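You operate a simulated robot arm through the tools that you are given. There is no shell and no other tool.

You run a simulated two-armed robot. Do the job below in one go: nothing can be reset, and whatever is moved stays where it is left.

JOB
Pick up the wide blue hand roller with one hand, pass it to the other hand and put it on the top of the steel stand. Put the taped pack labelled "grey" from the top of the narrow wooden bench on the top of the order desk and the taped pack labelled "blue" on the deck of the grey trolley. Put the card carton that says "buff" from the top of the white-topped desk on the top of the short wooden bench. Fetch the green stamp and set it on top of the taped carton on the top of the long bench. Put the white bundle on the top of the white-topped desk away on the top of the order desk. Put the yellow grip gauge on the locked forme. Any order will do. Set down upright: wide blue hand roller, card carton, green stamp, yellow grip gauge.

It is judged by the outcome, as a careful person would: the job done as asked, and still so three seconds after it is handed in. It fails if anything else is knocked over, pushed out of place, dropped, spilled or broken.

ROBOT AND FRAMES
Two 7-joint arms with two-finger parallel grippers on one trunk, on a base that moves. Base frame: it is fixed to the floor where the robot stands at the start and does not move with it; the origin is under the middle of the robot, x ahead of it, y to its left, z up. Lengths are in mm, angles in degrees, forces in N, time in s.
The left shoulder is at the start at [20, 170, 1253], the right one opposite. With the tool pointing down near the work surface each hand reaches from about 100 to 660 mm from the robot's upright axis, wherever it stands, measured 20 degrees to its own side. Places, roughly: card carton [-1500, -1500, 1000]; deck of the grey trolley [1100, -2400, 300]; green stamp [-1750, -1000, 1000]; locked forme [-4750, -2000, 1000]; taped carton [-5500, -1500, 1000]; taped pack [-1000, -1250, 1000]; top of the order desk [-1500, 2200, 900]; top of the short wooden bench [500, -2800, 900]; top of the steel stand [-3800, -1000, 800]; white bundle [-1750, 0, 1000]; wide blue hand roller (9x7x13 cm) [600, 0, 900]; yellow grip gauge [-4250, -2000, 1000]. Payload 3.8 kg a hand.
The TCP of each hand is the grasp point between the finger pads, 30 mm short of the fingertips. In the tool frame z runs along the fingers and y along their closing line. Largest opening 110 mm; finger width 20, thickness 10; the body of the gripper, 48 by 112 mm, starts 55 mm behind the TCP.
Orientation is told as [roll, pitch, yaw] about the base's x, y, z axes, in that order, counted from this pose: with the fingers straight down and closing along the base's y, the tool's x points along the base's -x, its y along +y and its z along -z.

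CONTROLS
- The arms move only by the tool nudge_tool. It takes "left_deltas", "right_deltas" or both (then of equal length, played together; a hand with none holds still); each is a list that holds one entry, the list of rows, each a list of 7 numbers: the closure, from 0 (fully open) to 1 (shut), then the shift along the tool's x, y, z in units of 400 mm (1.0 is 400 mm), then the turn, a rotation vector about the tool's x, y, z in units of 90 degrees (1.0 is 90 degrees). In form: [[[jaw, x, y, z, rx, ry, rz], ...]]. A call has 1 to 20 rows; each row is the pose to reach, as a shift and turn from the pose commanded when the call began, along the tool's axes at that moment. A call with a number of a shift or a turn outside -1 to 1 is refused whole. Rows are played at 5 a second. More than 50 mm and 8.6 degrees between two rows, or a gripper value outside its range, and nothing of the call is played. A pose out of reach is approached as far as the arm can. The call stops where the force on the tool passes 40 N (or 10 N more than at its start, if that is more) or the arm is blocked; 0.2 s more then pass. Each finger travels about 72 mm/s and halts on what it meets, pressing with about 35 N; the grip force reading is that of the motor and also rises with nothing between the fingers. The clock runs only during rows and for 0.2 s after the last one: add rows that repeat a pose to give the fingers time. It gives the time, the measured TCP pose, the force on the tool (base axes), the opening and the grip force at its end, in the units of the frame above (readings bear some noise), with the torque about the TCP (base axes, N m) and any sound that the robot's microphone picked up.
- Cameras (640 x 400 px; columns grow to the right, rows downward): "scene" is now at [109.8, 3, 1407.7]; the picture's right is [0.02, -1.00, 0.00], its down [-0.54, -0.01, -0.84] and it looks along [0.84, 0.02, -0.54] (base axes); focal length 251 px, centre (320, 200). "left" rides on the left gripper at [73, -17, -103] in its tool frame; the picture's right is [0.23, 0.97, 0.00], its down [-0.76, 0.18, -0.62] and it looks along [-0.61, 0.14, 0.78] (tool axes); focal length 222 px, centre (320, 200). "right" rides on the right gripper at [72, 17, -103] in its tool frame; the picture's right is [-0.23, 0.97, 0.00], its down [-0.76, -0.18, -0.62] and it looks along [-0.61, -0.14, 0.78] (tool axes); focal length 222 px, centre (320, 200). There is no depth. A picture from a camera that has moved, and an enlarged one, comes with that camera's place and axes in the base frame and with its lens.
- get_image(camera): a new picture of that camera. No time passes.
- lift_body(by): moves the trunk up (or, below 0, down) by that many mm; the arms and the scene camera ride with it, the base frame stays. It gives what a move gives, with no picture.
- roll_base(legs): drives the robot by 1 to 6 legs, each [ahead, turn to the left] in mm and degrees, along the robot's own axes; the way and the turn of a leg run together, so that a leg with both is an arc; at most 1500 mm and 180 degrees a leg. The arms and the cameras ride along, it lands a little off, and it stops where it bumps. It gives what a move gives.
- turn_head(pan, tilt): turns the head with the scene camera to pan (to the left, within 80 degrees either way) and tilt (down, from -29 to 69), counted from straight ahead of the robot. It gives what a move gives.
- zoom(camera, box): a new picture of the part [left, top, right, bottom] of that camera's present view, enlarged. No time passes.
- hand_in(): hands the job in; it is judged then, once.

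Nothing tells you exact positions but the pictures and the camera data. Unless the task says otherwise, let go and move clear before handing in.

The tools are called after "Request:" as a command line: name --argument value ..., lists and objects as JSON in quotes. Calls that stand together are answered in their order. nudge_tool: Moves the arms, as the interface text tells. Its arguments: {"type":"object","properties":{"left_deltas":{"type":"array"},"right_deltas":{"type":"array"}},"required":[]} The other tools are called the same way: lift_body (by) moves the trunk up or down; roll_base (legs) drives the base; turn_head (pan, tilt) turns the head that bears the scene camera; get_image (camera) takes a picture; zoom (camera, box) takes an enlarged picture of a part of a camera's view; hand_in () hands the job in.

At the start:

```text
time: 0.0
left_position: [485.9, 155.4, 1209.9]
left_tool_rot: [-0.1, -0.1, 0.1]
left_ft_force: [0.4, -0.2, 0.5]
left_ft_torque: [-0.02, -0.03, 0.01]
left_width: 110.0
left_grasp_force: 0.1
right_position: [452.4, -228.5, 1162.8]
right_tool_rot: [0.0, 0.1, -0.1]
right_ft_force: [0.1, -0.4, 1.4]
right_ft_torque: [0.01, 0.0, -0.03]
right_width: 109.9
right_grasp_force: 0.0
trunk travel left (down, up): [-350.0, 220.0]
robot x, y, heading: [-2.1, -1.0, 0.1]
head pan, tilt (commanded): [1.4, 32.7]
```

scene: 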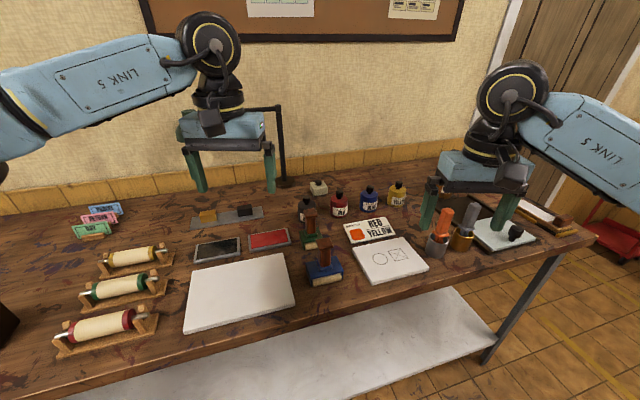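
right: 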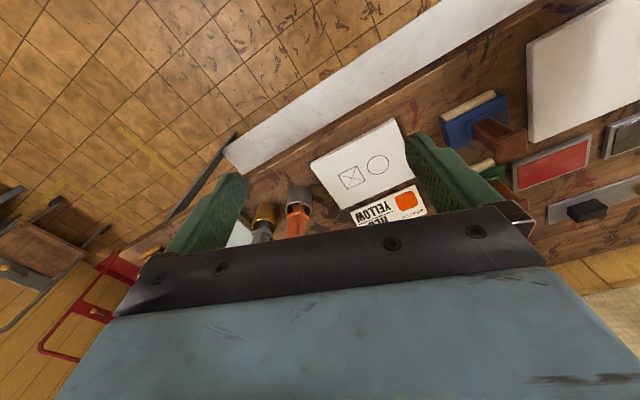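
left: 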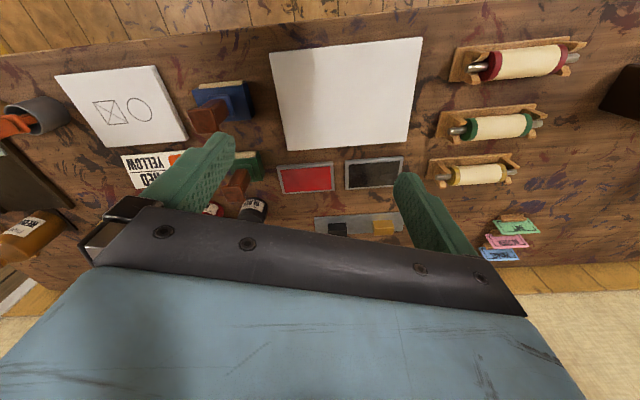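

I see a printing bench ahead with a blue hand roller near the middle and a green one behind it. I will look closer and look around before moving anything.

Request:
zoom --camera "scene" --box '[220, 160, 440, 300]'

Request:
get_image --camera "scene"

Request:
zoom --camera "left" --box '[100, 30, 340, 180]'

```text
2.86 times, centred on (330, 230) of scene
camera zoom: at [109.8, 3.0, 1407.7], right [0.02, -1.0, 0.0], down [-0.54, -0.01, -0.84], along [0.84, 0.02, -0.54], focal length 718 px, centre (291, 114)
```

zoom: 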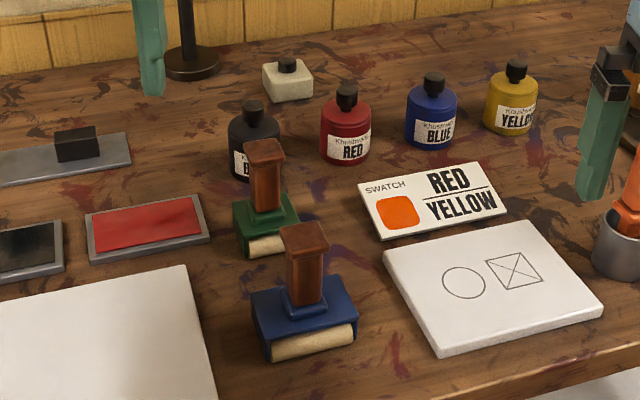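

```text
taken
camera scene: at [109.8, 3.0, 1407.7], right [0.02, -1.0, 0.0], down [-0.54, -0.01, -0.84], along [0.84, 0.02, -0.54], focal length 251 px, centre (320, 200)
```

scene: 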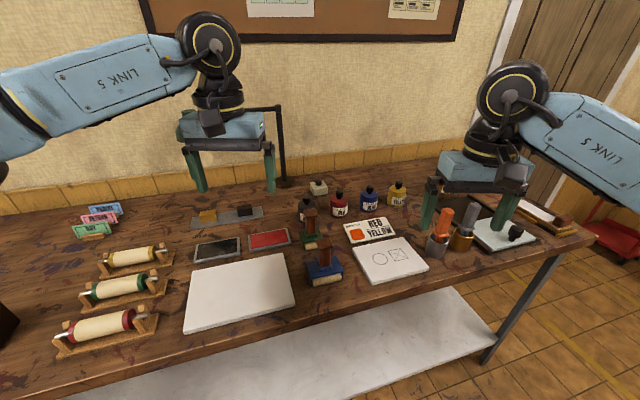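

```text
2.67 times, centred on (220, 105) of left
camera zoom: at [414.0, 139.4, 1314.2], right [-0.23, 0.97, 0.0], down [0.76, 0.18, 0.62], along [0.61, 0.14, -0.78], focal length 592 px, centre (587, 453)
```

zoom: 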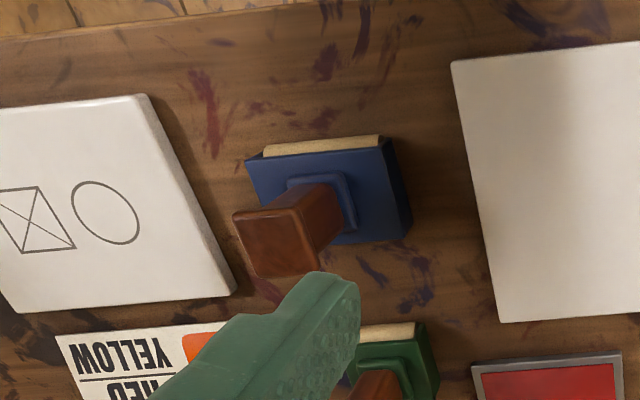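

The blue roller's handle top comes out at about [553, 3, 1004] from two views, so the bench top is near z 874. I'll look around with the head next.

Request:
turn_head --pan -75 --tilt 20

Request:
get_image --camera "scene"

Request:
turn_head --pan 75 --tilt 20

Request:
get_image --camera "scene"

```text
time: 1.5
left_position: [486.2, 155.6, 1209.0]
left_tool_rot: [0.0, 0.0, 0.0]
left_ft_force: [1.0, 0.2, 0.3]
left_ft_torque: [0.02, -0.01, 0.01]
left_width: 110.0
left_grasp_force: 0.0
right_position: [451.6, -228.1, 1162.4]
right_tool_rot: [0.0, 0.0, 0.0]
right_ft_force: [-0.9, -1.2, 0.9]
right_ft_torque: [-0.01, 0.02, -0.04]
right_width: 109.9
right_grasp_force: 0.0
trunk travel left (down, up): [-350.0, 220.0]
robot x, y, heading: [3.7, -0.0, -0.2]
head pan, tilt (commanded): [-75.0, 20.0]
```

```text
taken
camera scene: at [44.8, -89.1, 1428.0], right [-0.97, -0.26, 0.0], down [-0.09, 0.33, -0.94], along [0.24, -0.91, -0.34], focal length 251 px, centre (320, 200)
```

scene: 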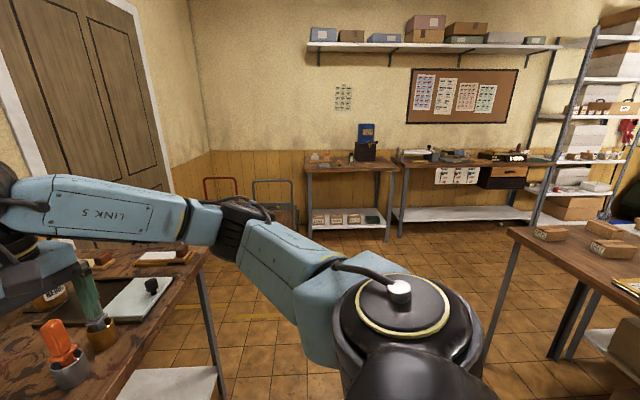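

```text
time: 3.8
left_position: [486.8, 155.7, 1210.6]
left_tool_rot: [0.0, -0.1, 0.1]
left_ft_force: [0.2, -0.5, 0.2]
left_ft_torque: [0.02, -0.02, 0.02]
left_width: 109.9
left_grasp_force: 0.1
right_position: [452.0, -226.2, 1161.9]
right_tool_rot: [0.0, 0.0, 0.0]
right_ft_force: [-0.1, -0.1, 1.0]
right_ft_torque: [-0.03, -0.03, -0.02]
right_width: 110.0
right_grasp_force: 0.1
trunk travel left (down, up): [-350.0, 220.0]
robot x, y, heading: [0.7, 0.0, 0.0]
head pan, tilt (commanded): [75.0, 20.0]
```

```text
taken
camera scene: at [44.7, 90.7, 1428.0], right [0.97, -0.26, 0.0], down [-0.09, -0.33, -0.94], along [0.24, 0.91, -0.34], focal length 251 px, centre (320, 200)
```

scene: 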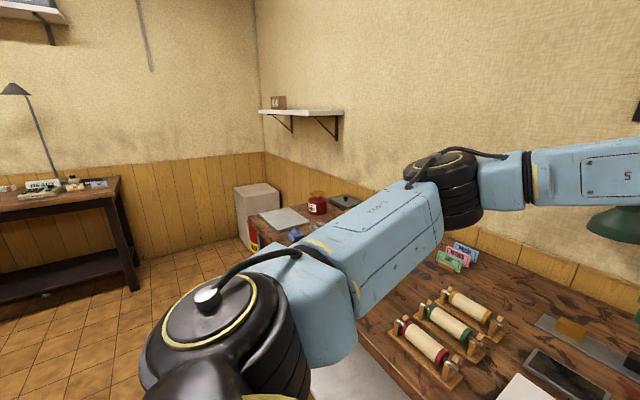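

To the right I can see the short wooden bench, the two trolleys and the narrow bench with packs. I'll look back at the roller to measure its handle and heading closely.

Request:
turn_head --pan 0 --tilt 45

Request:
zoom --camera "scene" --box '[270, 100, 390, 190]'

Request:
get_image --camera "scene"

```text
time: 5.3
left_position: [486.7, 156.3, 1211.1]
left_tool_rot: [0.0, 0.0, 0.0]
left_ft_force: [0.3, 0.4, 0.5]
left_ft_torque: [0.0, -0.02, -0.02]
left_width: 110.1
left_grasp_force: 0.0
right_position: [451.9, -227.7, 1161.3]
right_tool_rot: [0.0, 0.0, 0.0]
right_ft_force: [0.4, 0.3, 0.5]
right_ft_torque: [-0.04, -0.01, 0.05]
right_width: 109.8
right_grasp_force: 0.0
trunk travel left (down, up): [-350.0, 220.0]
robot x, y, heading: [-4.7, 0.4, -0.2]
head pan, tilt (commanded): [0.0, 45.0]
```

```text
4.44 times, centred on (330, 145) of scene
camera zoom: at [101.9, 0.9, 1389.4], right [0.0, -1.0, 0.0], down [-0.71, 0.0, -0.71], along [0.71, 0.0, -0.71], focal length 1117 px, centre (276, 444)
```

zoom: 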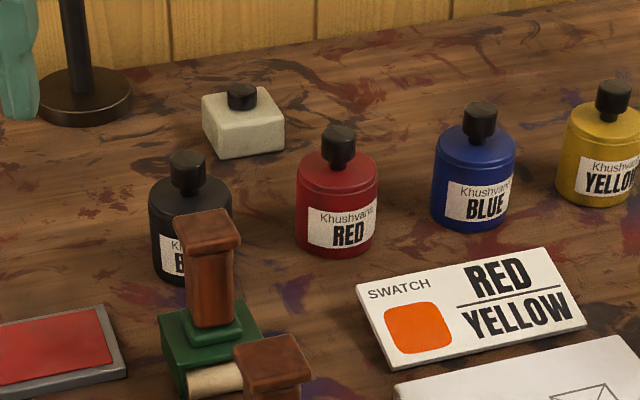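

```text
taken
camera scene: at [101.9, 0.9, 1389.4], right [0.0, -1.0, 0.0], down [-0.71, 0.0, -0.71], along [0.71, 0.0, -0.71], focal length 251 px, centre (320, 200)
```

scene: 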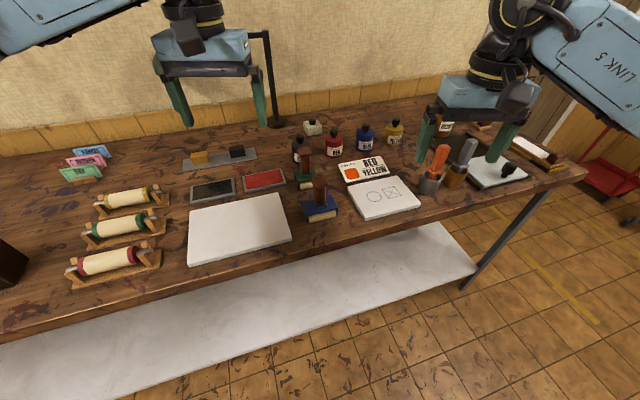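

Request:
zoom --camera "scene" --box '[280, 155, 370, 235]'

```text
5.00 times, centred on (325, 195) of scene
camera zoom: at [101.9, 0.9, 1389.4], right [0.0, -1.0, 0.0], down [-0.71, 0.0, -0.71], along [0.71, 0.0, -0.71], focal length 1256 px, centre (295, 225)
```

zoom: 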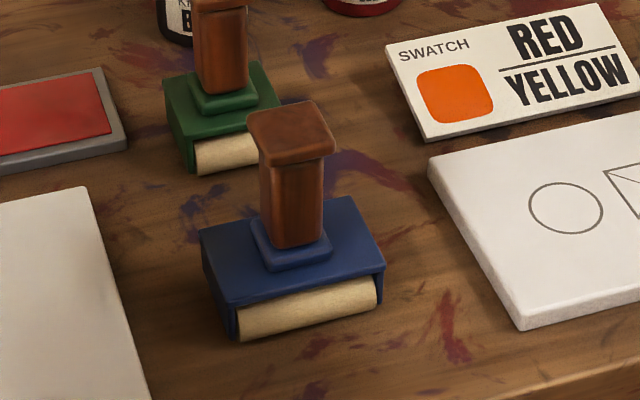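

The handle is a stem about 25 mm square with a wider cap, at about [550, 2], turned roughly +17 degrees. I'll move the right hand over it with matching yaw and shift the left hand aside.

Request:
nudge_tool --left_deltas '[[[0, 0, 0.06, 0, 0, 0, 0], [0, 0, 0.12, 0, 0, 0, 0], [0, 0, 0.18, 0, 0, 0, 0], [0, 0, 0.24, 0, 0, 0, 0], [0, 0, 0.3, 0, 0, 0, 0], [0, 0, 0.36, 0, 0, 0, 0], [0, 0, 0.375, 0, 0, 0, 0]]]' --right_deltas '[[[0, -0.035, 0.082, 0.007, 0, 0, -0.027], [0, -0.07, 0.164, 0.014, 0, 0, -0.054], [0, -0.105, 0.246, 0.021, 0, 0, -0.081], [0, -0.14, 0.328, 0.028, 0, 0, -0.108], [0, -0.175, 0.41, 0.035, 0, 0, -0.135], [0, -0.21, 0.493, 0.042, 0, 0, -0.162], [0, -0.245, 0.575, 0.05, 0, 0, -0.189]]]'

Request:
get_image --camera "right"

Request:
get_image --camera "scene"

```text
time: 6.9
left_position: [485.9, 306.8, 1210.6]
left_tool_rot: [0.0, 0.1, 0.1]
left_ft_force: [0.1, 1.0, 0.7]
left_ft_torque: [0.02, -0.02, -0.03]
left_width: 110.0
left_grasp_force: 0.0
right_position: [551.6, 3.9, 1144.9]
right_tool_rot: [-0.1, 0.0, 17.0]
right_ft_force: [0.7, 0.3, 0.2]
right_ft_torque: [0.0, 0.01, -0.03]
right_width: 110.2
right_grasp_force: 0.1
trunk travel left (down, up): [-350.0, 220.0]
robot x, y, heading: [3.3, 3.7, 0.1]
head pan, tilt (commanded): [0.0, 45.0]
```

```text
taken
camera right: at [475.9, -1.4, 1248.2], right [-0.07, 1.0, 0.0], down [0.78, 0.05, 0.62], along [0.62, 0.04, -0.78], focal length 222 px, centre (320, 200)
```

right: 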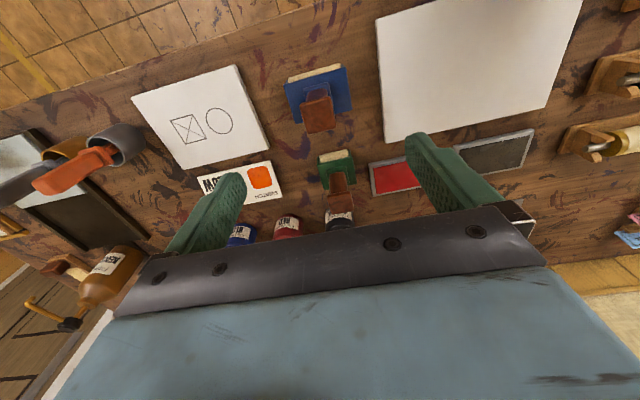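

```text
taken
camera scene: at [102.0, 2.1, 1389.4], right [0.0, -1.0, 0.0], down [-0.71, 0.0, -0.71], along [0.71, 0.0, -0.71], focal length 251 px, centre (320, 200)
```

scene: 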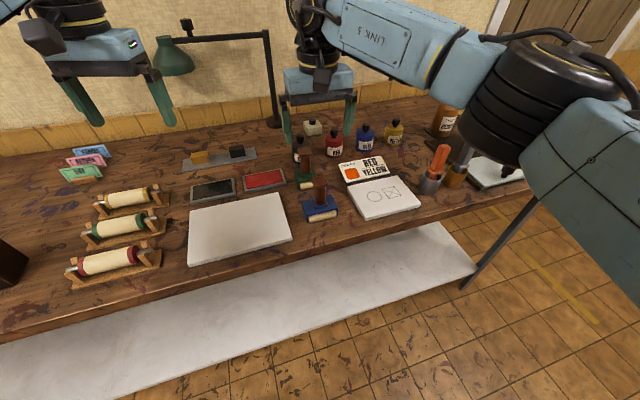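

Request:
zoom --camera "right" --box '[260, 40, 380, 160]'

```text
3.33 times, centred on (320, 100) of right
camera zoom: at [475.9, -1.4, 1248.2], right [-0.07, 1.0, 0.0], down [0.78, 0.05, 0.62], along [0.62, 0.04, -0.78], focal length 740 px, centre (320, 533)
```

zoom: 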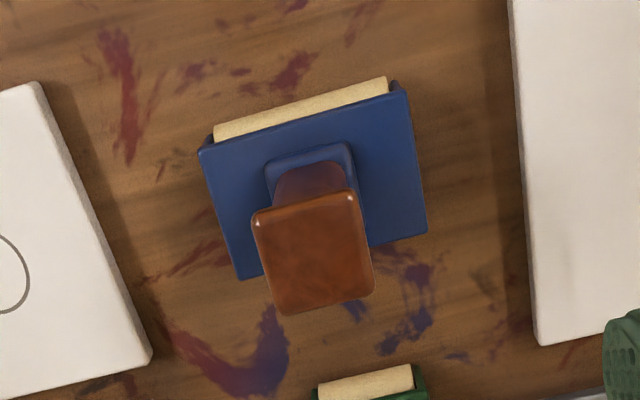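

The cap centre is at about [553, 1] and the body is turned 18 degrees, so the right hand is nearly on line. I'll go down to the cap and close.

Request:
nudge_tool --right_deltas '[[[0, -0.002, -0.007, 0.09, 0, 0, -0.011], [0, -0.002, -0.007, 0.18, 0, 0, -0.011], [0, -0.002, -0.007, 0.27, 0, 0, -0.011], [0, -0.002, -0.007, 0.355, 0, 0, -0.011], [0, -0.002, -0.007, 0.355, 0, 0, -0.011]]]'

Request:
zoom --camera "scene" --box '[260, 130, 390, 240]'

```text
time: 8.1
left_position: [485.6, 305.0, 1209.6]
left_tool_rot: [0.1, 0.0, 0.1]
left_ft_force: [-1.1, 0.1, 0.5]
left_ft_torque: [-0.02, 0.02, 0.01]
left_width: 110.0
left_grasp_force: 0.1
right_position: [551.8, 1.8, 1000.3]
right_tool_rot: [-0.1, 0.0, 18.1]
right_ft_force: [0.6, 0.0, 0.4]
right_ft_torque: [0.01, 0.01, -0.03]
right_width: 110.0
right_grasp_force: 0.0
trunk travel left (down, up): [-350.0, 220.0]
robot x, y, heading: [-3.1, -1.0, -0.2]
head pan, tilt (commanded): [0.0, 45.0]
```

```text
3.64 times, centred on (325, 185) of scene
camera zoom: at [101.8, 0.7, 1389.4], right [0.0, -1.0, 0.0], down [-0.71, 0.0, -0.71], along [0.71, 0.0, -0.71], focal length 914 px, centre (302, 254)
```

zoom: 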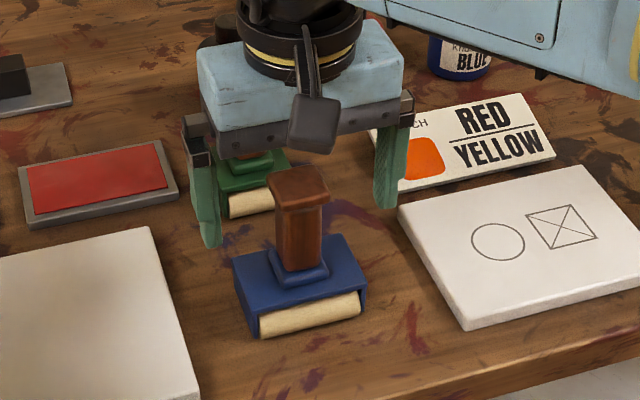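

The fingertips straddle the handle as planned, so I'll close the right hand and lift a little.

Request:
nudge_tool --right_deltas '[[[1, 0, 0, 0, 0, 0, 0], [1, 0, 0, 0, 0, 0, 0], [1, 0, 0, 0, 0, 0, 0], [1, 0, 0, 0, 0, 0, 0], [1, 0, 0, 0, 0, 0, 0], [1, 0, 0, 0, 0, 0, 0]]]'

Request:
zoom --camera "scene" --box '[260, 130, 390, 240]'

```text
time: 9.5
left_position: [485.8, 305.1, 1210.4]
left_tool_rot: [0.0, 0.1, 0.2]
left_ft_force: [-0.5, 0.1, 0.0]
left_ft_torque: [-0.01, 0.0, 0.01]
left_width: 109.9
left_grasp_force: 0.1
right_position: [550.9, 1.3, 1000.0]
right_tool_rot: [0.0, 0.0, 18.0]
right_ft_force: [0.0, -1.6, 1.2]
right_ft_torque: [0.0, 0.0, 0.0]
right_width: 35.7
right_grasp_force: 34.6
trunk travel left (down, up): [-350.0, 220.0]
robot x, y, heading: [0.3, 0.9, -0.2]
head pan, tilt (commanded): [0.0, 45.0]
```

```text
3.64 times, centred on (325, 185) of scene
camera zoom: at [101.9, 0.6, 1389.4], right [0.0, -1.0, 0.0], down [-0.71, 0.0, -0.71], along [0.71, 0.0, -0.71], focal length 914 px, centre (302, 254)
```

zoom: 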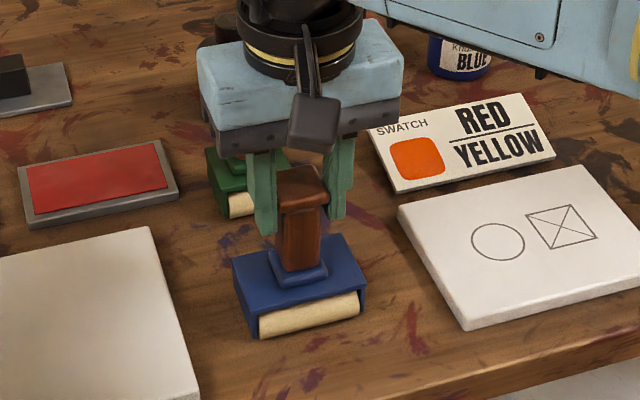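

The grip reads 35.7 mm wide on the cap. I'll lift the roller, bring it nearer and square it up for the handover.

Request:
nudge_tool --right_deltas '[[[1, 0, 0, -0.03, 0, 0, 0], [1, 0, 0, -0.1, 0, 0, 0], [1, 0, 0, -0.2, 0, 0, 0], [1, 0, 0, -0.3, 0, 0, 0], [1, 0, 0, -0.4, 0, 0, 0], [1, 0.07, 0.01, -0.4, 0, 0, 0.05], [1, 0.14, 0.02, -0.4, 0, 0, 0.1], [1, 0.21, 0.03, -0.4, 0, 0, 0.15], [1, 0.277, 0.037, -0.4, 0, 0, 0.2]]]'

Request:
get_image --camera "scene"

Request:
get_image --camera "right"

```text
time: 11.5
left_position: [486.0, 305.5, 1212.1]
left_tool_rot: [0.0, 0.0, 0.1]
left_ft_force: [-1.1, 0.5, -0.2]
left_ft_torque: [-0.02, 0.02, 0.01]
left_width: 110.0
left_grasp_force: 0.1
right_position: [442.6, -20.7, 1158.6]
right_tool_rot: [-0.1, 0.1, 0.0]
right_ft_force: [-1.0, 0.1, -4.9]
right_ft_torque: [-0.01, 0.04, 0.01]
right_width: 35.9
right_grasp_force: 35.1
trunk travel left (down, up): [-350.0, 220.0]
robot x, y, heading: [-3.1, 2.1, -0.0]
head pan, tilt (commanded): [0.0, 45.0]
```

```text
taken
camera scene: at [101.7, 0.5, 1389.4], right [0.0, -1.0, 0.0], down [-0.71, 0.0, -0.71], along [0.71, 0.0, -0.71], focal length 251 px, centre (320, 200)
```

scene: 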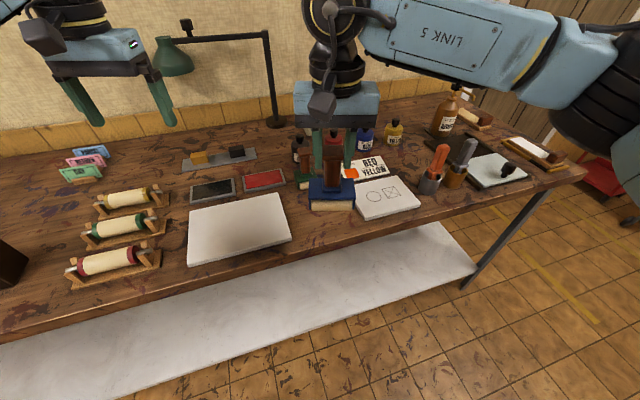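

```text
taken
camera right: at [368.4, -4.9, 1261.3], right [0.23, 0.97, 0.0], down [0.76, -0.18, 0.62], along [0.61, -0.14, -0.78], focal length 222 px, centre (320, 200)
```

right: 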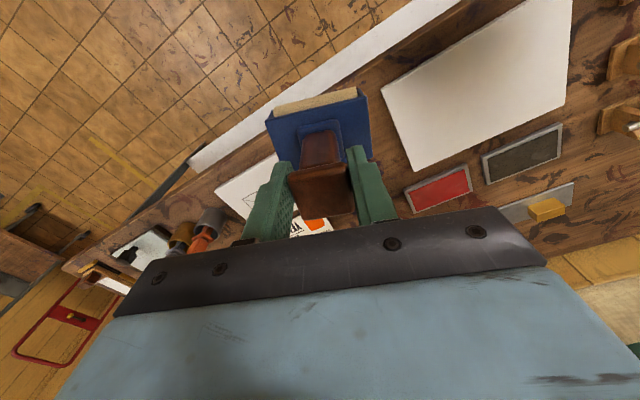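

The roller hangs straight from the right hand at TCP [443, -21, 1159]. Now I'll turn the left hand so that its fingers point to the right with its camera on top, beside the stem.

Request:
nudge_tool --left_deltas '[[[0, 0.0072, -0.0275, 0.0165, 0.0513, 0.0513, -0.0513], [0, 0.0145, -0.055, 0.033, 0.1026, 0.1026, -0.1026], [0, 0.0217, -0.0825, 0.0495, 0.154, 0.154, -0.154], [0, 0.029, -0.11, 0.066, 0.2053, 0.2053, -0.2053], [0, 0.0362, -0.1375, 0.0825, 0.2566, 0.2566, -0.2566], [0, 0.0434, -0.165, 0.099, 0.3079, 0.3079, -0.3079], [0, 0.0507, -0.1925, 0.1155, 0.3592, 0.3592, -0.3592], [0, 0.0579, -0.22, 0.132, 0.4106, 0.4106, -0.4106], [0, 0.0651, -0.2475, 0.1485, 0.4619, 0.4619, -0.4619], [0, 0.0723, -0.275, 0.165, 0.5132, 0.5132, -0.5132], [0, 0.0796, -0.3025, 0.1815, 0.5645, 0.5645, -0.5645], [0, 0.0868, -0.33, 0.198, 0.6158, 0.6158, -0.6158], [0, 0.094, -0.3575, 0.2145, 0.6672, 0.6672, -0.6672], [0, 0.1013, -0.385, 0.231, 0.7185, 0.7185, -0.7185], [0, 0.1085, -0.4125, 0.2475, 0.7698, 0.7698, -0.7698], [0, 0.1085, -0.4125, 0.2475, 0.7698, 0.7698, -0.7698]]]'

Request:
get_image --camera "scene"

Request:
get_image --camera "left"

```text
time: 14.9
left_position: [442.8, 141.7, 1111.9]
left_tool_rot: [129.5, 89.9, -140.4]
left_ft_force: [-0.8, -0.1, -0.4]
left_ft_torque: [-0.02, 0.0, 0.04]
left_width: 109.7
left_grasp_force: 0.0
right_position: [443.0, -22.0, 1157.8]
right_tool_rot: [0.1, 0.0, 0.0]
right_ft_force: [0.2, 0.2, -4.7]
right_ft_torque: [-0.04, 0.0, 0.0]
right_width: 36.1
right_grasp_force: 34.2
trunk travel left (down, up): [-350.0, 220.0]
robot x, y, heading: [1.7, -0.5, -0.1]
head pan, tilt (commanded): [0.0, 45.0]
```

```text
taken
camera scene: at [102.4, 0.8, 1389.3], right [0.0, -1.0, 0.0], down [-0.71, 0.0, -0.71], along [0.71, 0.0, -0.71], focal length 251 px, centre (320, 200)
```

scene: 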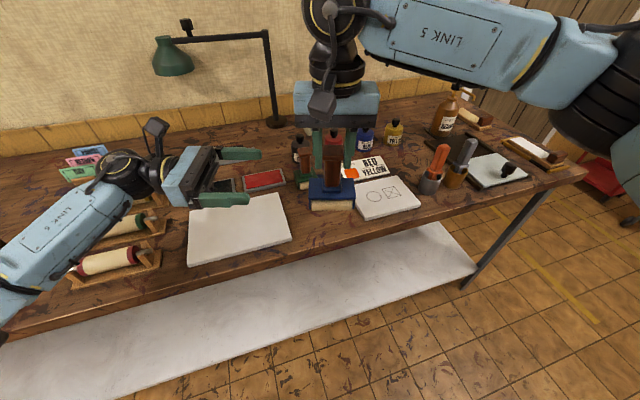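

```text
taken
camera left: at [460.3, 245.3, 1184.4], right [-0.97, 0.0, 0.23], down [-0.18, 0.62, -0.76], along [-0.14, -0.78, -0.61], focal length 222 px, centre (320, 200)
```

left: 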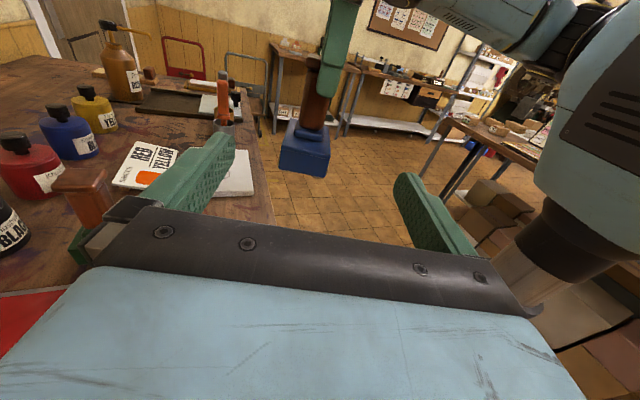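

The left hand lies level with the stem and lined up with it. I'll move it straight in and close on the stem.

Request:
nudge_tool --left_deltas '[[[0, 0, 0, 0.1, 0, 0, 0], [0, 0, 0, 0.2, 0, 0, 0], [0, 0, 0, 0.3, 0, 0, 0], [0, 0, 0, 0.36, 0, 0, 0], [0, 0, 0, 0.405, 0, 0, 0], [0, 0, 0, 0.405, 0, 0, 0]]]'

Request:
get_image --camera "left"

Request:
zoom --camera "scene" --box '[200, 70, 440, 240]'

```text
time: 16.3
left_position: [441.1, -22.4, 1112.1]
left_tool_rot: [-80.6, 90.0, 9.5]
left_ft_force: [-0.1, 0.2, 0.1]
left_ft_torque: [-0.01, -0.02, 0.02]
left_width: 109.9
left_grasp_force: 0.1
right_position: [441.6, -21.0, 1157.7]
right_tool_rot: [0.0, 0.0, 0.0]
right_ft_force: [0.2, 0.2, -4.3]
right_ft_torque: [-0.02, 0.01, -0.01]
right_width: 35.9
right_grasp_force: 35.1
trunk travel left (down, up): [-350.0, 220.0]
robot x, y, heading: [1.9, -2.0, 0.1]
head pan, tilt (commanded): [0.0, 45.0]
```

```text
taken
camera left: at [458.8, 82.0, 1184.8], right [-0.97, 0.0, 0.23], down [-0.18, 0.62, -0.76], along [-0.14, -0.78, -0.61], focal length 222 px, centre (320, 200)
```

left: 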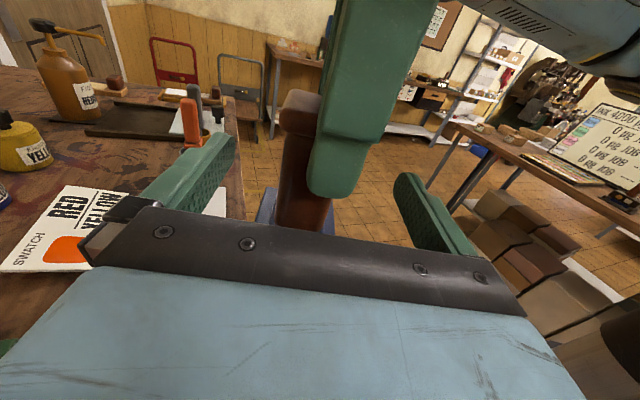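

```text
2.35 times, centred on (320, 155) of scene
camera zoom: at [102.1, 1.1, 1389.3], right [0.0, -1.0, 0.0], down [-0.71, 0.0, -0.71], along [0.71, 0.0, -0.71], focal length 591 px, centre (320, 306)
```

zoom: 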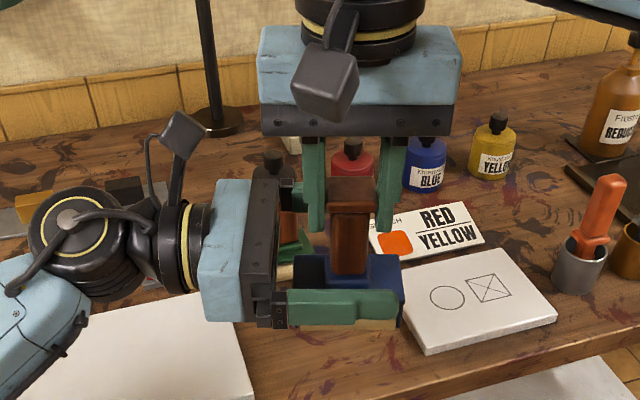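

Request:
nudge_tool --left_deltas '[[[1, 0, 0, 0, 0, 0, 0], [1, 0, 0, 0, 0, 0, 0], [1, 0, 0, 0, 0, 0, 0], [1, 0, 0, 0, 0, 0, 0], [1, 0, 0, 0, 0, 0, 0], [1, 0, 0, 0, 0, 0, 0], [1, 0, 0, 0, 0, 0, 0]]]'

Request:
get_image --camera "left"

Request:
zoom --camera "scene" --box '[200, 70, 440, 240]'

```text
time: 17.9
left_position: [444.4, -21.9, 1110.6]
left_tool_rot: [95.6, 89.9, -173.9]
left_ft_force: [31.2, -5.3, -0.6]
left_ft_torque: [0.24, 1.06, -0.15]
left_width: 30.3
left_grasp_force: 34.7
right_position: [440.1, -21.1, 1156.7]
right_tool_rot: [0.1, 0.4, 0.2]
right_ft_force: [-31.0, 4.8, -0.4]
right_ft_torque: [-0.05, 0.44, 0.11]
right_width: 35.9
right_grasp_force: 34.9
trunk travel left (down, up): [-350.0, 220.0]
robot x, y, heading: [-1.5, 4.2, -0.0]
head pan, tilt (commanded): [0.0, 45.0]
```

```text
taken
camera left: at [460.2, 82.7, 1184.1], right [-0.97, -0.01, 0.23], down [-0.18, 0.62, -0.76], along [-0.14, -0.78, -0.61], focal length 222 px, centre (320, 200)
```

left: 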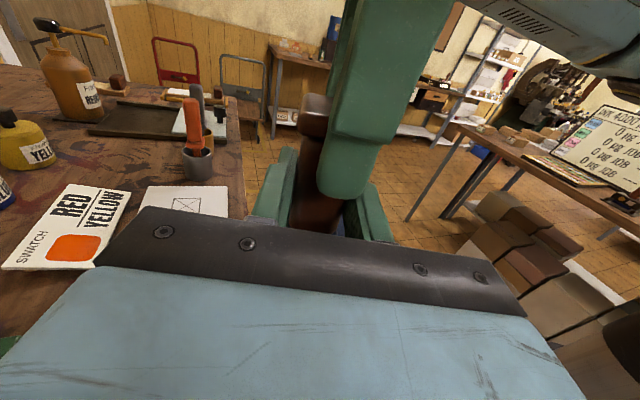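

```text
2.35 times, centred on (320, 155) of scene
camera zoom: at [102.2, 0.8, 1389.3], right [0.0, -1.0, 0.0], down [-0.71, 0.0, -0.71], along [0.71, 0.0, -0.71], focal length 591 px, centre (320, 306)
```

zoom: 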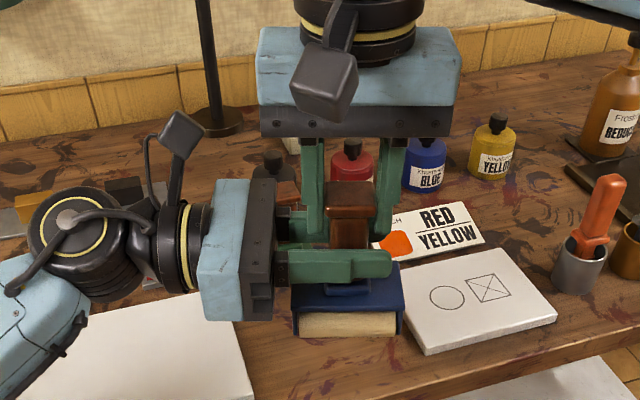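

The left hand now holds the stem (30 mm), with some side strain between the hands. I'll ease the left hand a few mm forward and open the right hand only part way, to stay clear of the left gripper's body.

Request:
nudge_tool --left_deltas '[[[1, 0, -0.004, 0, 0, 0, 0], [1, 0, -0.008, 0, 0, 0, 0], [1, 0, -0.008, 0, 0, 0, 0]]]' --right_deltas '[[[1, 0, 0, 0, 0, 0, 0], [1, 0, 0, 0, 0, 0, 0], [1, 0, 0, 0, 0, 0, 0]]]'

```text
time: 18.7
left_position: [445.9, -21.1, 1112.4]
left_tool_rot: [158.1, 90.0, -111.9]
left_ft_force: [17.9, -11.9, -0.9]
left_ft_torque: [0.49, 0.48, 0.07]
left_width: 29.9
left_grasp_force: 35.1
right_position: [441.9, -21.8, 1157.1]
right_tool_rot: [0.2, 0.2, 0.0]
right_ft_force: [-18.9, 12.1, -1.0]
right_ft_torque: [0.08, 0.35, -0.09]
right_width: 35.7
right_grasp_force: 35.0
trunk travel left (down, up): [-350.0, 220.0]
robot x, y, heading: [1.4, 1.6, -0.1]
head pan, tilt (commanded): [0.0, 45.0]
```

Request:
nudge_tool --left_deltas '[[[1, 0, -0.004, 0.002, 0, 0, 0], [1, 0, -0.008, 0.004, 0, 0, 0], [1, 0, -0.008, 0.004, 0, 0, 0]]]' --right_deltas '[[[1, 0, 0, 0, 0, 0, 0], [1, 0, 0, 0, 0, 0, 0], [1, 0, 0, 0, 0, 0, 0]]]'

Request:
nudge_tool --right_deltas '[[[0.62, 0, 0, 0, 0, 0, 0], [0.55, 0, 0, 0, 0, 0, 0], [0.5, 0, 0, 0, 0, 0, 0], [0.5, 0, 0, 0, 0, 0, 0]]]'

Request:
zoom --camera "scene" --box '[200, 70, 440, 240]'

Request:
get_image --camera "right"

```text
time: 19.5
left_position: [448.3, -24.7, 1111.6]
left_tool_rot: [69.1, 90.0, 158.8]
left_ft_force: [-7.4, -4.3, 0.1]
left_ft_torque: [-0.1, 0.31, -0.04]
left_width: 29.9
left_grasp_force: 35.2
right_position: [444.8, -21.8, 1158.3]
right_tool_rot: [0.0, -0.3, -0.3]
right_ft_force: [8.3, 4.0, -2.2]
right_ft_torque: [0.34, -0.75, 0.07]
right_width: 35.7
right_grasp_force: 34.9
trunk travel left (down, up): [-350.0, 220.0]
robot x, y, heading: [0.8, 3.3, 0.1]
head pan, tilt (commanded): [0.0, 45.0]
```

```text
time: 20.5
left_position: [450.3, -22.6, 1113.1]
left_tool_rot: [-18.2, 90.0, 72.0]
left_ft_force: [0.3, 0.7, -0.3]
left_ft_torque: [0.05, -0.01, 0.02]
left_width: 29.7
left_grasp_force: 35.1
right_position: [443.6, -21.8, 1157.2]
right_tool_rot: [0.0, -0.1, 0.1]
right_ft_force: [0.0, -1.0, 0.8]
right_ft_torque: [0.0, -0.01, 0.0]
right_width: 55.1
right_grasp_force: 0.1
trunk travel left (down, up): [-350.0, 220.0]
robot x, y, heading: [1.6, 0.9, 0.2]
head pan, tilt (commanded): [0.0, 45.0]
```

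```text
2.35 times, centred on (320, 155) of scene
camera zoom: at [102.2, 0.8, 1389.3], right [0.0, -1.0, 0.0], down [-0.71, 0.0, -0.71], along [0.71, 0.0, -0.71], focal length 591 px, centre (320, 306)
```

zoom: 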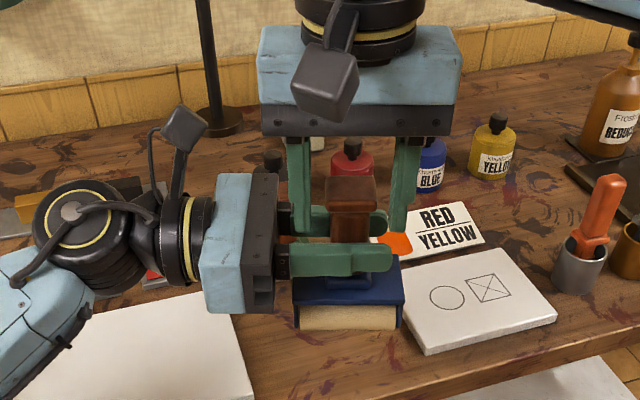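

```text
taken
camera right: at [369.2, -4.7, 1261.1], right [0.23, 0.97, 0.0], down [0.76, -0.18, 0.62], along [0.61, -0.14, -0.78], focal length 222 px, centre (320, 200)
```

right: 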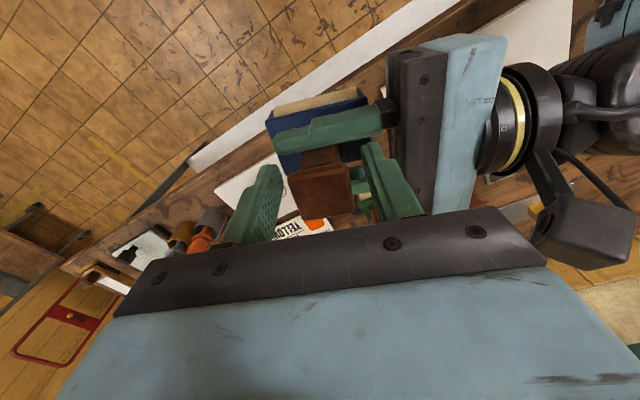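

The handover is done: the left hand holds the roller and the right hand is open around the cap. I'll lift the right hand clear and move it aside, then check.

Request:
nudge_tool --right_deltas '[[[0.5, 0, 0, -0.1, 0, 0, 0], [0.5, 0, 0, -0.2, 0, 0, 0], [0.5, 0, 0, -0.3, 0, 0, 0], [0.5, 0, -0.1, -0.3, 0, 0, 0], [0.3, 0, -0.2, -0.3, 0, 0, 0], [0.2, 0, -0.3, -0.3, 0, 0, 0], [0.1, 0, -0.4, -0.3, 0, 0, 0], [0, 0, -0.5, -0.3, 0, 0, 0]]]'

Request:
get_image --camera "left"

Request:
get_image --camera "scene"

```text
time: 22.3
left_position: [450.9, -23.1, 1111.4]
left_tool_rot: [-13.6, 89.9, 76.5]
left_ft_force: [0.0, 0.2, 0.6]
left_ft_torque: [0.0, 0.02, 0.0]
left_width: 29.9
left_grasp_force: 35.3
right_position: [443.0, -222.8, 1277.0]
right_tool_rot: [0.0, 0.0, 0.0]
right_ft_force: [-0.2, -0.3, 0.2]
right_ft_torque: [0.01, 0.02, 0.03]
right_width: 110.2
right_grasp_force: 0.0
trunk travel left (down, up): [-350.0, 220.0]
robot x, y, heading: [-1.0, 0.1, -0.0]
head pan, tilt (commanded): [0.0, 45.0]
```

```text
taken
camera left: at [466.8, 80.7, 1185.0], right [-0.97, 0.0, 0.23], down [-0.18, 0.62, -0.76], along [-0.14, -0.78, -0.61], focal length 222 px, centre (320, 200)
```

left: 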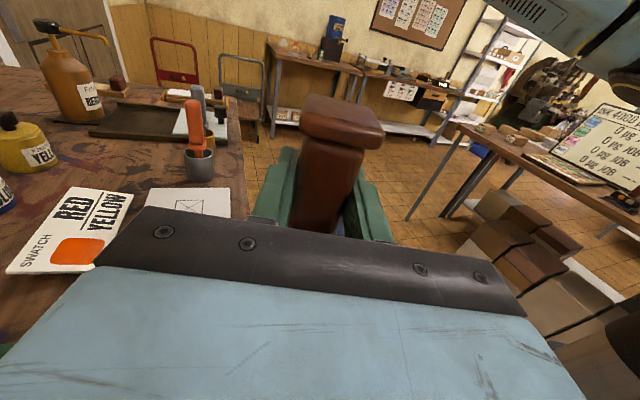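

```text
taken
camera scene: at [101.8, -0.5, 1389.4], right [0.0, -1.0, 0.0], down [-0.71, 0.0, -0.71], along [0.71, 0.0, -0.71], focal length 251 px, centre (320, 200)
```

scene: 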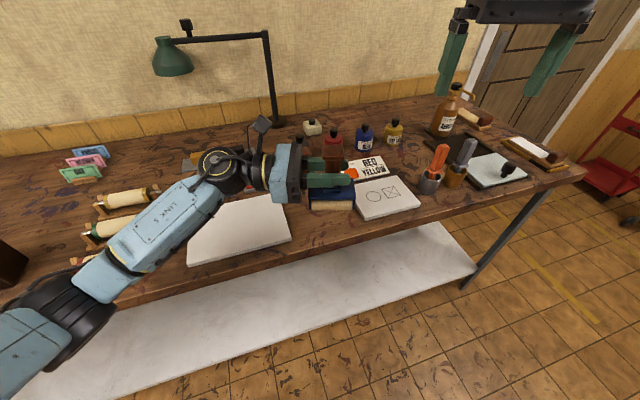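

The left hand has the roller securely, upright, with the right hand clear. I'll back away from the bench and turn to survey the room.

Request:
roll_base --legs '[[-350, 0]]'

Request:
turn_head --pan -80 --tilt 15

Request:
get_image --camera "scene"

Request:
roll_base --legs '[[0, 90]]'

Request:
turn_head --pan 0 --tilt 20

Request:
get_image --camera "scene"

Request:
turn_head --pan 70 --tilt 20

Request:
get_image --camera "scene"

```text
time: 24.6
left_position: [98.4, -23.0, 1112.7]
left_tool_rot: [-53.4, 90.0, 36.5]
left_ft_force: [-0.3, -0.2, -0.3]
left_ft_torque: [0.0, -0.01, 0.05]
left_width: 29.7
left_grasp_force: 35.6
right_position: [91.4, -222.1, 1278.5]
right_tool_rot: [-0.1, 0.0, 0.0]
right_ft_force: [0.0, -0.6, 0.7]
right_ft_torque: [0.01, -0.03, -0.02]
right_width: 110.1
right_grasp_force: 0.1
trunk travel left (down, up): [-350.0, 220.0]
robot x, y, heading: [-354.0, -1.0, 0.1]
head pan, tilt (commanded): [0.0, 45.0]
```

```text
time: 26.1
left_position: [98.7, -24.1, 1111.3]
left_tool_rot: [11.6, 90.1, 101.6]
left_ft_force: [-0.3, 0.5, -0.3]
left_ft_torque: [0.02, 0.01, 0.02]
left_width: 29.8
left_grasp_force: 35.3
right_position: [92.8, -221.4, 1276.9]
right_tool_rot: [-0.1, 0.0, 0.0]
right_ft_force: [-0.2, 0.0, -0.5]
right_ft_torque: [0.01, 0.01, 0.04]
right_width: 109.9
right_grasp_force: 0.0
trunk travel left (down, up): [-350.0, 220.0]
robot x, y, heading: [-352.5, -3.2, -0.1]
head pan, tilt (commanded): [-80.0, 15.0]
```

```text
taken
camera scene: at [-313.9, -91.1, 1436.1], right [-0.98, -0.17, 0.0], down [-0.05, 0.26, -0.97], along [0.17, -0.95, -0.26], focal length 251 px, centre (320, 200)
```

scene: 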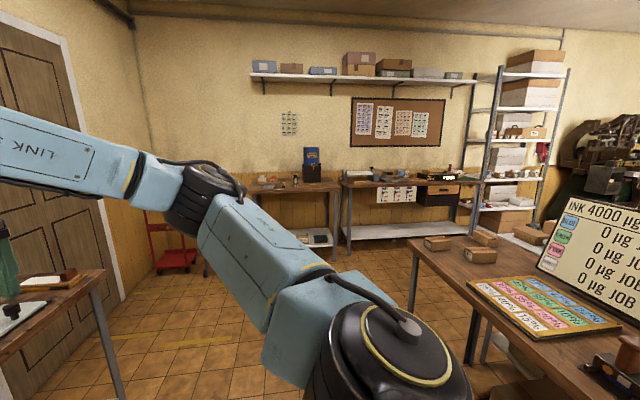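

```text
time: 30.3
left_position: [-326.8, 448.7, 1112.1]
left_tool_rot: [20.1, 90.1, -160.1]
left_ft_force: [-0.7, -0.1, 0.6]
left_ft_torque: [-0.01, -0.01, 0.0]
left_width: 29.8
left_grasp_force: 34.2
right_position: [-127.0, 441.7, 1277.4]
right_tool_rot: [0.1, 0.1, 89.7]
right_ft_force: [-0.1, 0.7, 0.6]
right_ft_torque: [0.02, 0.0, 0.03]
right_width: 110.0
right_grasp_force: 0.2
trunk travel left (down, up): [-350.0, 220.0]
robot x, y, heading: [-350.7, 1.1, 89.9]
head pan, tilt (commanded): [-80.0, 15.0]
```

```text
time: 31.9
left_position: [-326.2, 450.7, 1112.3]
left_tool_rot: [7.4, 90.1, -172.7]
left_ft_force: [0.5, -0.7, 0.3]
left_ft_torque: [-0.02, -0.03, -0.03]
left_width: 29.8
left_grasp_force: 34.9
right_position: [-125.5, 441.9, 1276.9]
right_tool_rot: [-0.1, 0.0, 89.7]
right_ft_force: [0.2, 0.1, 0.2]
right_ft_torque: [-0.02, -0.01, 0.01]
right_width: 110.1
right_grasp_force: 0.1
trunk travel left (down, up): [-350.0, 220.0]
robot x, y, heading: [-346.9, 1.7, 89.8]
head pan, tilt (commanded): [0.0, 20.0]
```

```text
taken
camera scene: at [-350.7, 115.4, 1428.0], right [1.0, -0.01, 0.0], down [0.0, -0.34, -0.94], along [0.01, 0.94, -0.34], focal length 251 px, centre (320, 200)
```

scene: 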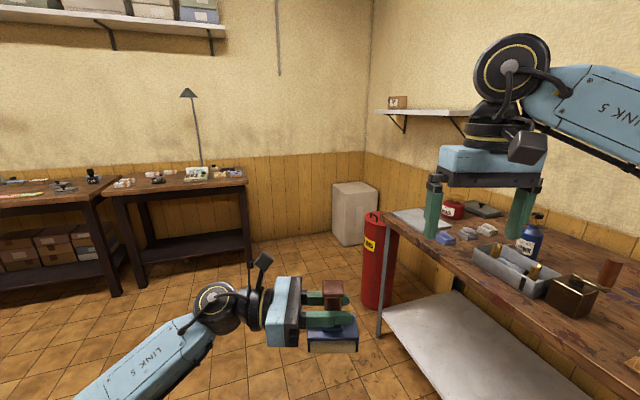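

```text
time: 33.3
left_position: [-325.6, 450.6, 1111.2]
left_tool_rot: [20.0, 90.0, -160.2]
left_ft_force: [0.5, 0.7, -0.5]
left_ft_torque: [-0.02, 0.01, 0.03]
left_width: 29.7
left_grasp_force: 34.6
right_position: [-127.0, 442.2, 1278.2]
right_tool_rot: [0.1, 0.0, 89.7]
right_ft_force: [0.7, 1.1, 0.8]
right_ft_torque: [-0.01, 0.01, 0.0]
right_width: 110.1
right_grasp_force: 0.1
trunk travel left (down, up): [-350.0, 220.0]
robot x, y, heading: [-349.7, -1.5, 89.7]
head pan, tilt (commanded): [70.0, 20.0]
```

```text
taken
camera scene: at [-438.6, 54.6, 1428.0], right [0.35, 0.94, 0.0], down [0.32, -0.12, -0.94], along [-0.88, 0.33, -0.34], focal length 251 px, centre (320, 200)
```

scene: 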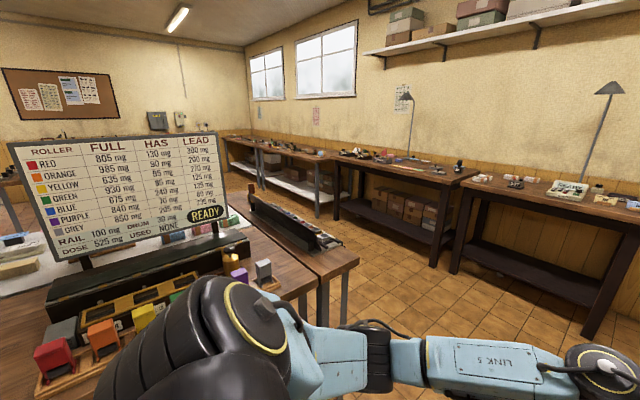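

I see a central island of benches behind me (near edge about x -900, end about y 460) and the order desk and others along the +y wall. I'll drive round the island's end through the aisle toward the far side, looking as I go.

Request:
roll_base --legs '[[1090, 0], [0, 90]]'

Request:
turn_head --pan 0 --tilt 15

Request:
get_image --camera "scene"

Request:
turn_head --pan 60 --tilt 20

Request:
get_image --camera "scene"

Request:
turn_head --pan -50 --tilt 20

Request:
get_image --camera "scene"

```text
time: 42.7
left_position: [-816.2, 1107.6, 1111.4]
left_tool_rot: [7.7, 90.1, -80.8]
left_ft_force: [-0.4, -0.7, 0.0]
left_ft_torque: [0.01, -0.04, 0.0]
left_width: 29.9
left_grasp_force: 34.5
right_position: [-812.7, 1308.3, 1278.8]
right_tool_rot: [0.0, 0.0, -178.8]
right_ft_force: [0.2, 0.8, 0.1]
right_ft_torque: [0.0, -0.03, 0.01]
right_width: 109.9
right_grasp_force: 0.1
trunk travel left (down, up): [-350.0, 220.0]
robot x, y, heading: [-367.1, 1096.8, -179.0]
head pan, tilt (commanded): [70.0, 20.0]
```

```text
time: 44.1
left_position: [-815.7, 1108.2, 1112.4]
left_tool_rot: [0.1, 90.0, -88.7]
left_ft_force: [0.2, -1.1, -0.2]
left_ft_torque: [0.0, 0.02, -0.01]
left_width: 29.7
left_grasp_force: 35.2
right_position: [-813.3, 1307.0, 1279.0]
right_tool_rot: [-0.1, 0.0, -178.7]
right_ft_force: [0.6, -0.2, -0.5]
right_ft_torque: [-0.01, 0.01, 0.03]
right_width: 110.2
right_grasp_force: 0.0
trunk travel left (down, up): [-350.0, 220.0]
robot x, y, heading: [-369.5, 1091.5, -179.0]
head pan, tilt (commanded): [0.0, 15.0]
```

```text
taken
camera scene: at [-480.3, 1093.1, 1436.1], right [-0.02, 1.0, 0.0], down [0.26, 0.01, -0.97], along [-0.97, -0.02, -0.26], focal length 251 px, centre (320, 200)
```

scene: 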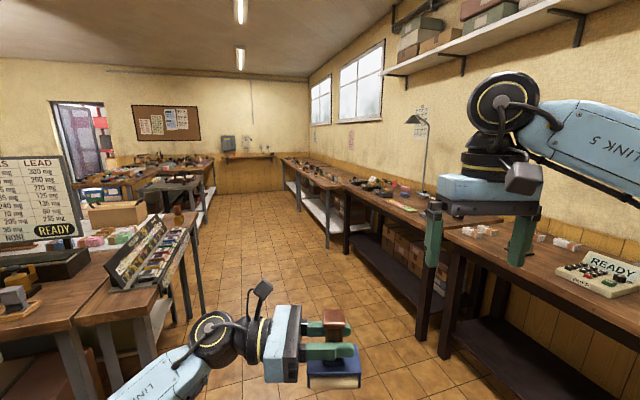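

```text
time: 45.4
left_position: [-816.0, 1108.3, 1112.2]
left_tool_rot: [18.1, 90.0, -70.6]
left_ft_force: [0.3, 0.4, 0.1]
left_ft_torque: [0.02, 0.0, 0.0]
left_width: 29.8
left_grasp_force: 34.8
right_position: [-812.8, 1306.4, 1277.9]
right_tool_rot: [0.1, 0.0, -178.8]
right_ft_force: [-0.5, 0.4, 0.1]
right_ft_torque: [0.01, 0.01, 0.02]
right_width: 110.2
right_grasp_force: 0.0
trunk travel left (down, up): [-350.0, 220.0]
robot x, y, heading: [-364.4, 1095.3, -178.9]
head pan, tilt (commanded): [60.0, 20.0]
```

```text
taken
camera scene: at [-431.9, 1013.6, 1428.0], right [-0.88, 0.48, 0.0], down [0.17, 0.3, -0.94], along [-0.45, -0.82, -0.34], focal length 251 px, centre (320, 200)
```

scene: 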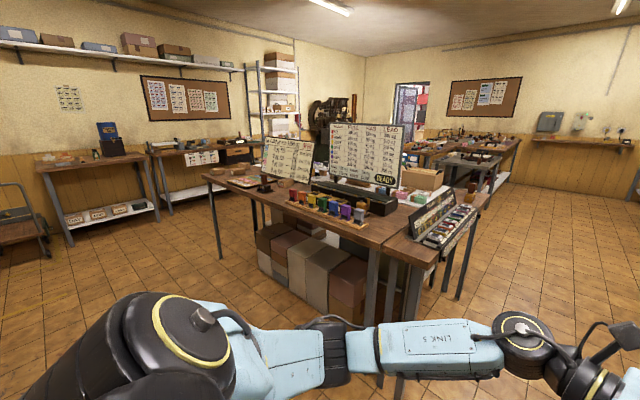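

```text
time: 47.3
left_position: [-815.0, 1107.7, 1110.9]
left_tool_rot: [15.9, 90.0, -72.9]
left_ft_force: [-0.7, 0.7, 0.7]
left_ft_torque: [0.02, -0.04, 0.02]
left_width: 29.9
left_grasp_force: 34.9
right_position: [-814.1, 1308.2, 1277.9]
right_tool_rot: [0.0, 0.0, -178.8]
right_ft_force: [0.4, -0.4, -0.7]
right_ft_torque: [-0.03, -0.01, 0.01]
right_width: 109.8
right_grasp_force: 0.2
trunk travel left (down, up): [-350.0, 220.0]
robot x, y, heading: [-362.5, 1096.2, -178.9]
head pan, tilt (commanded): [-50.0, 20.0]
```

```text
taken
camera scene: at [-448.3, 1165.2, 1428.0], right [0.75, 0.66, 0.0], down [0.23, -0.26, -0.94], along [-0.62, 0.71, -0.34], focal length 251 px, centre (320, 200)
```

scene: 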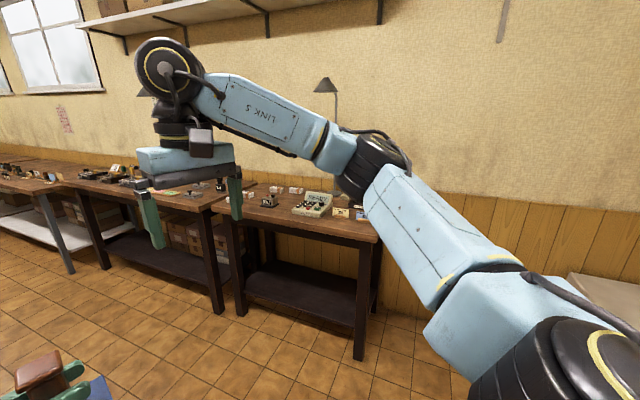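

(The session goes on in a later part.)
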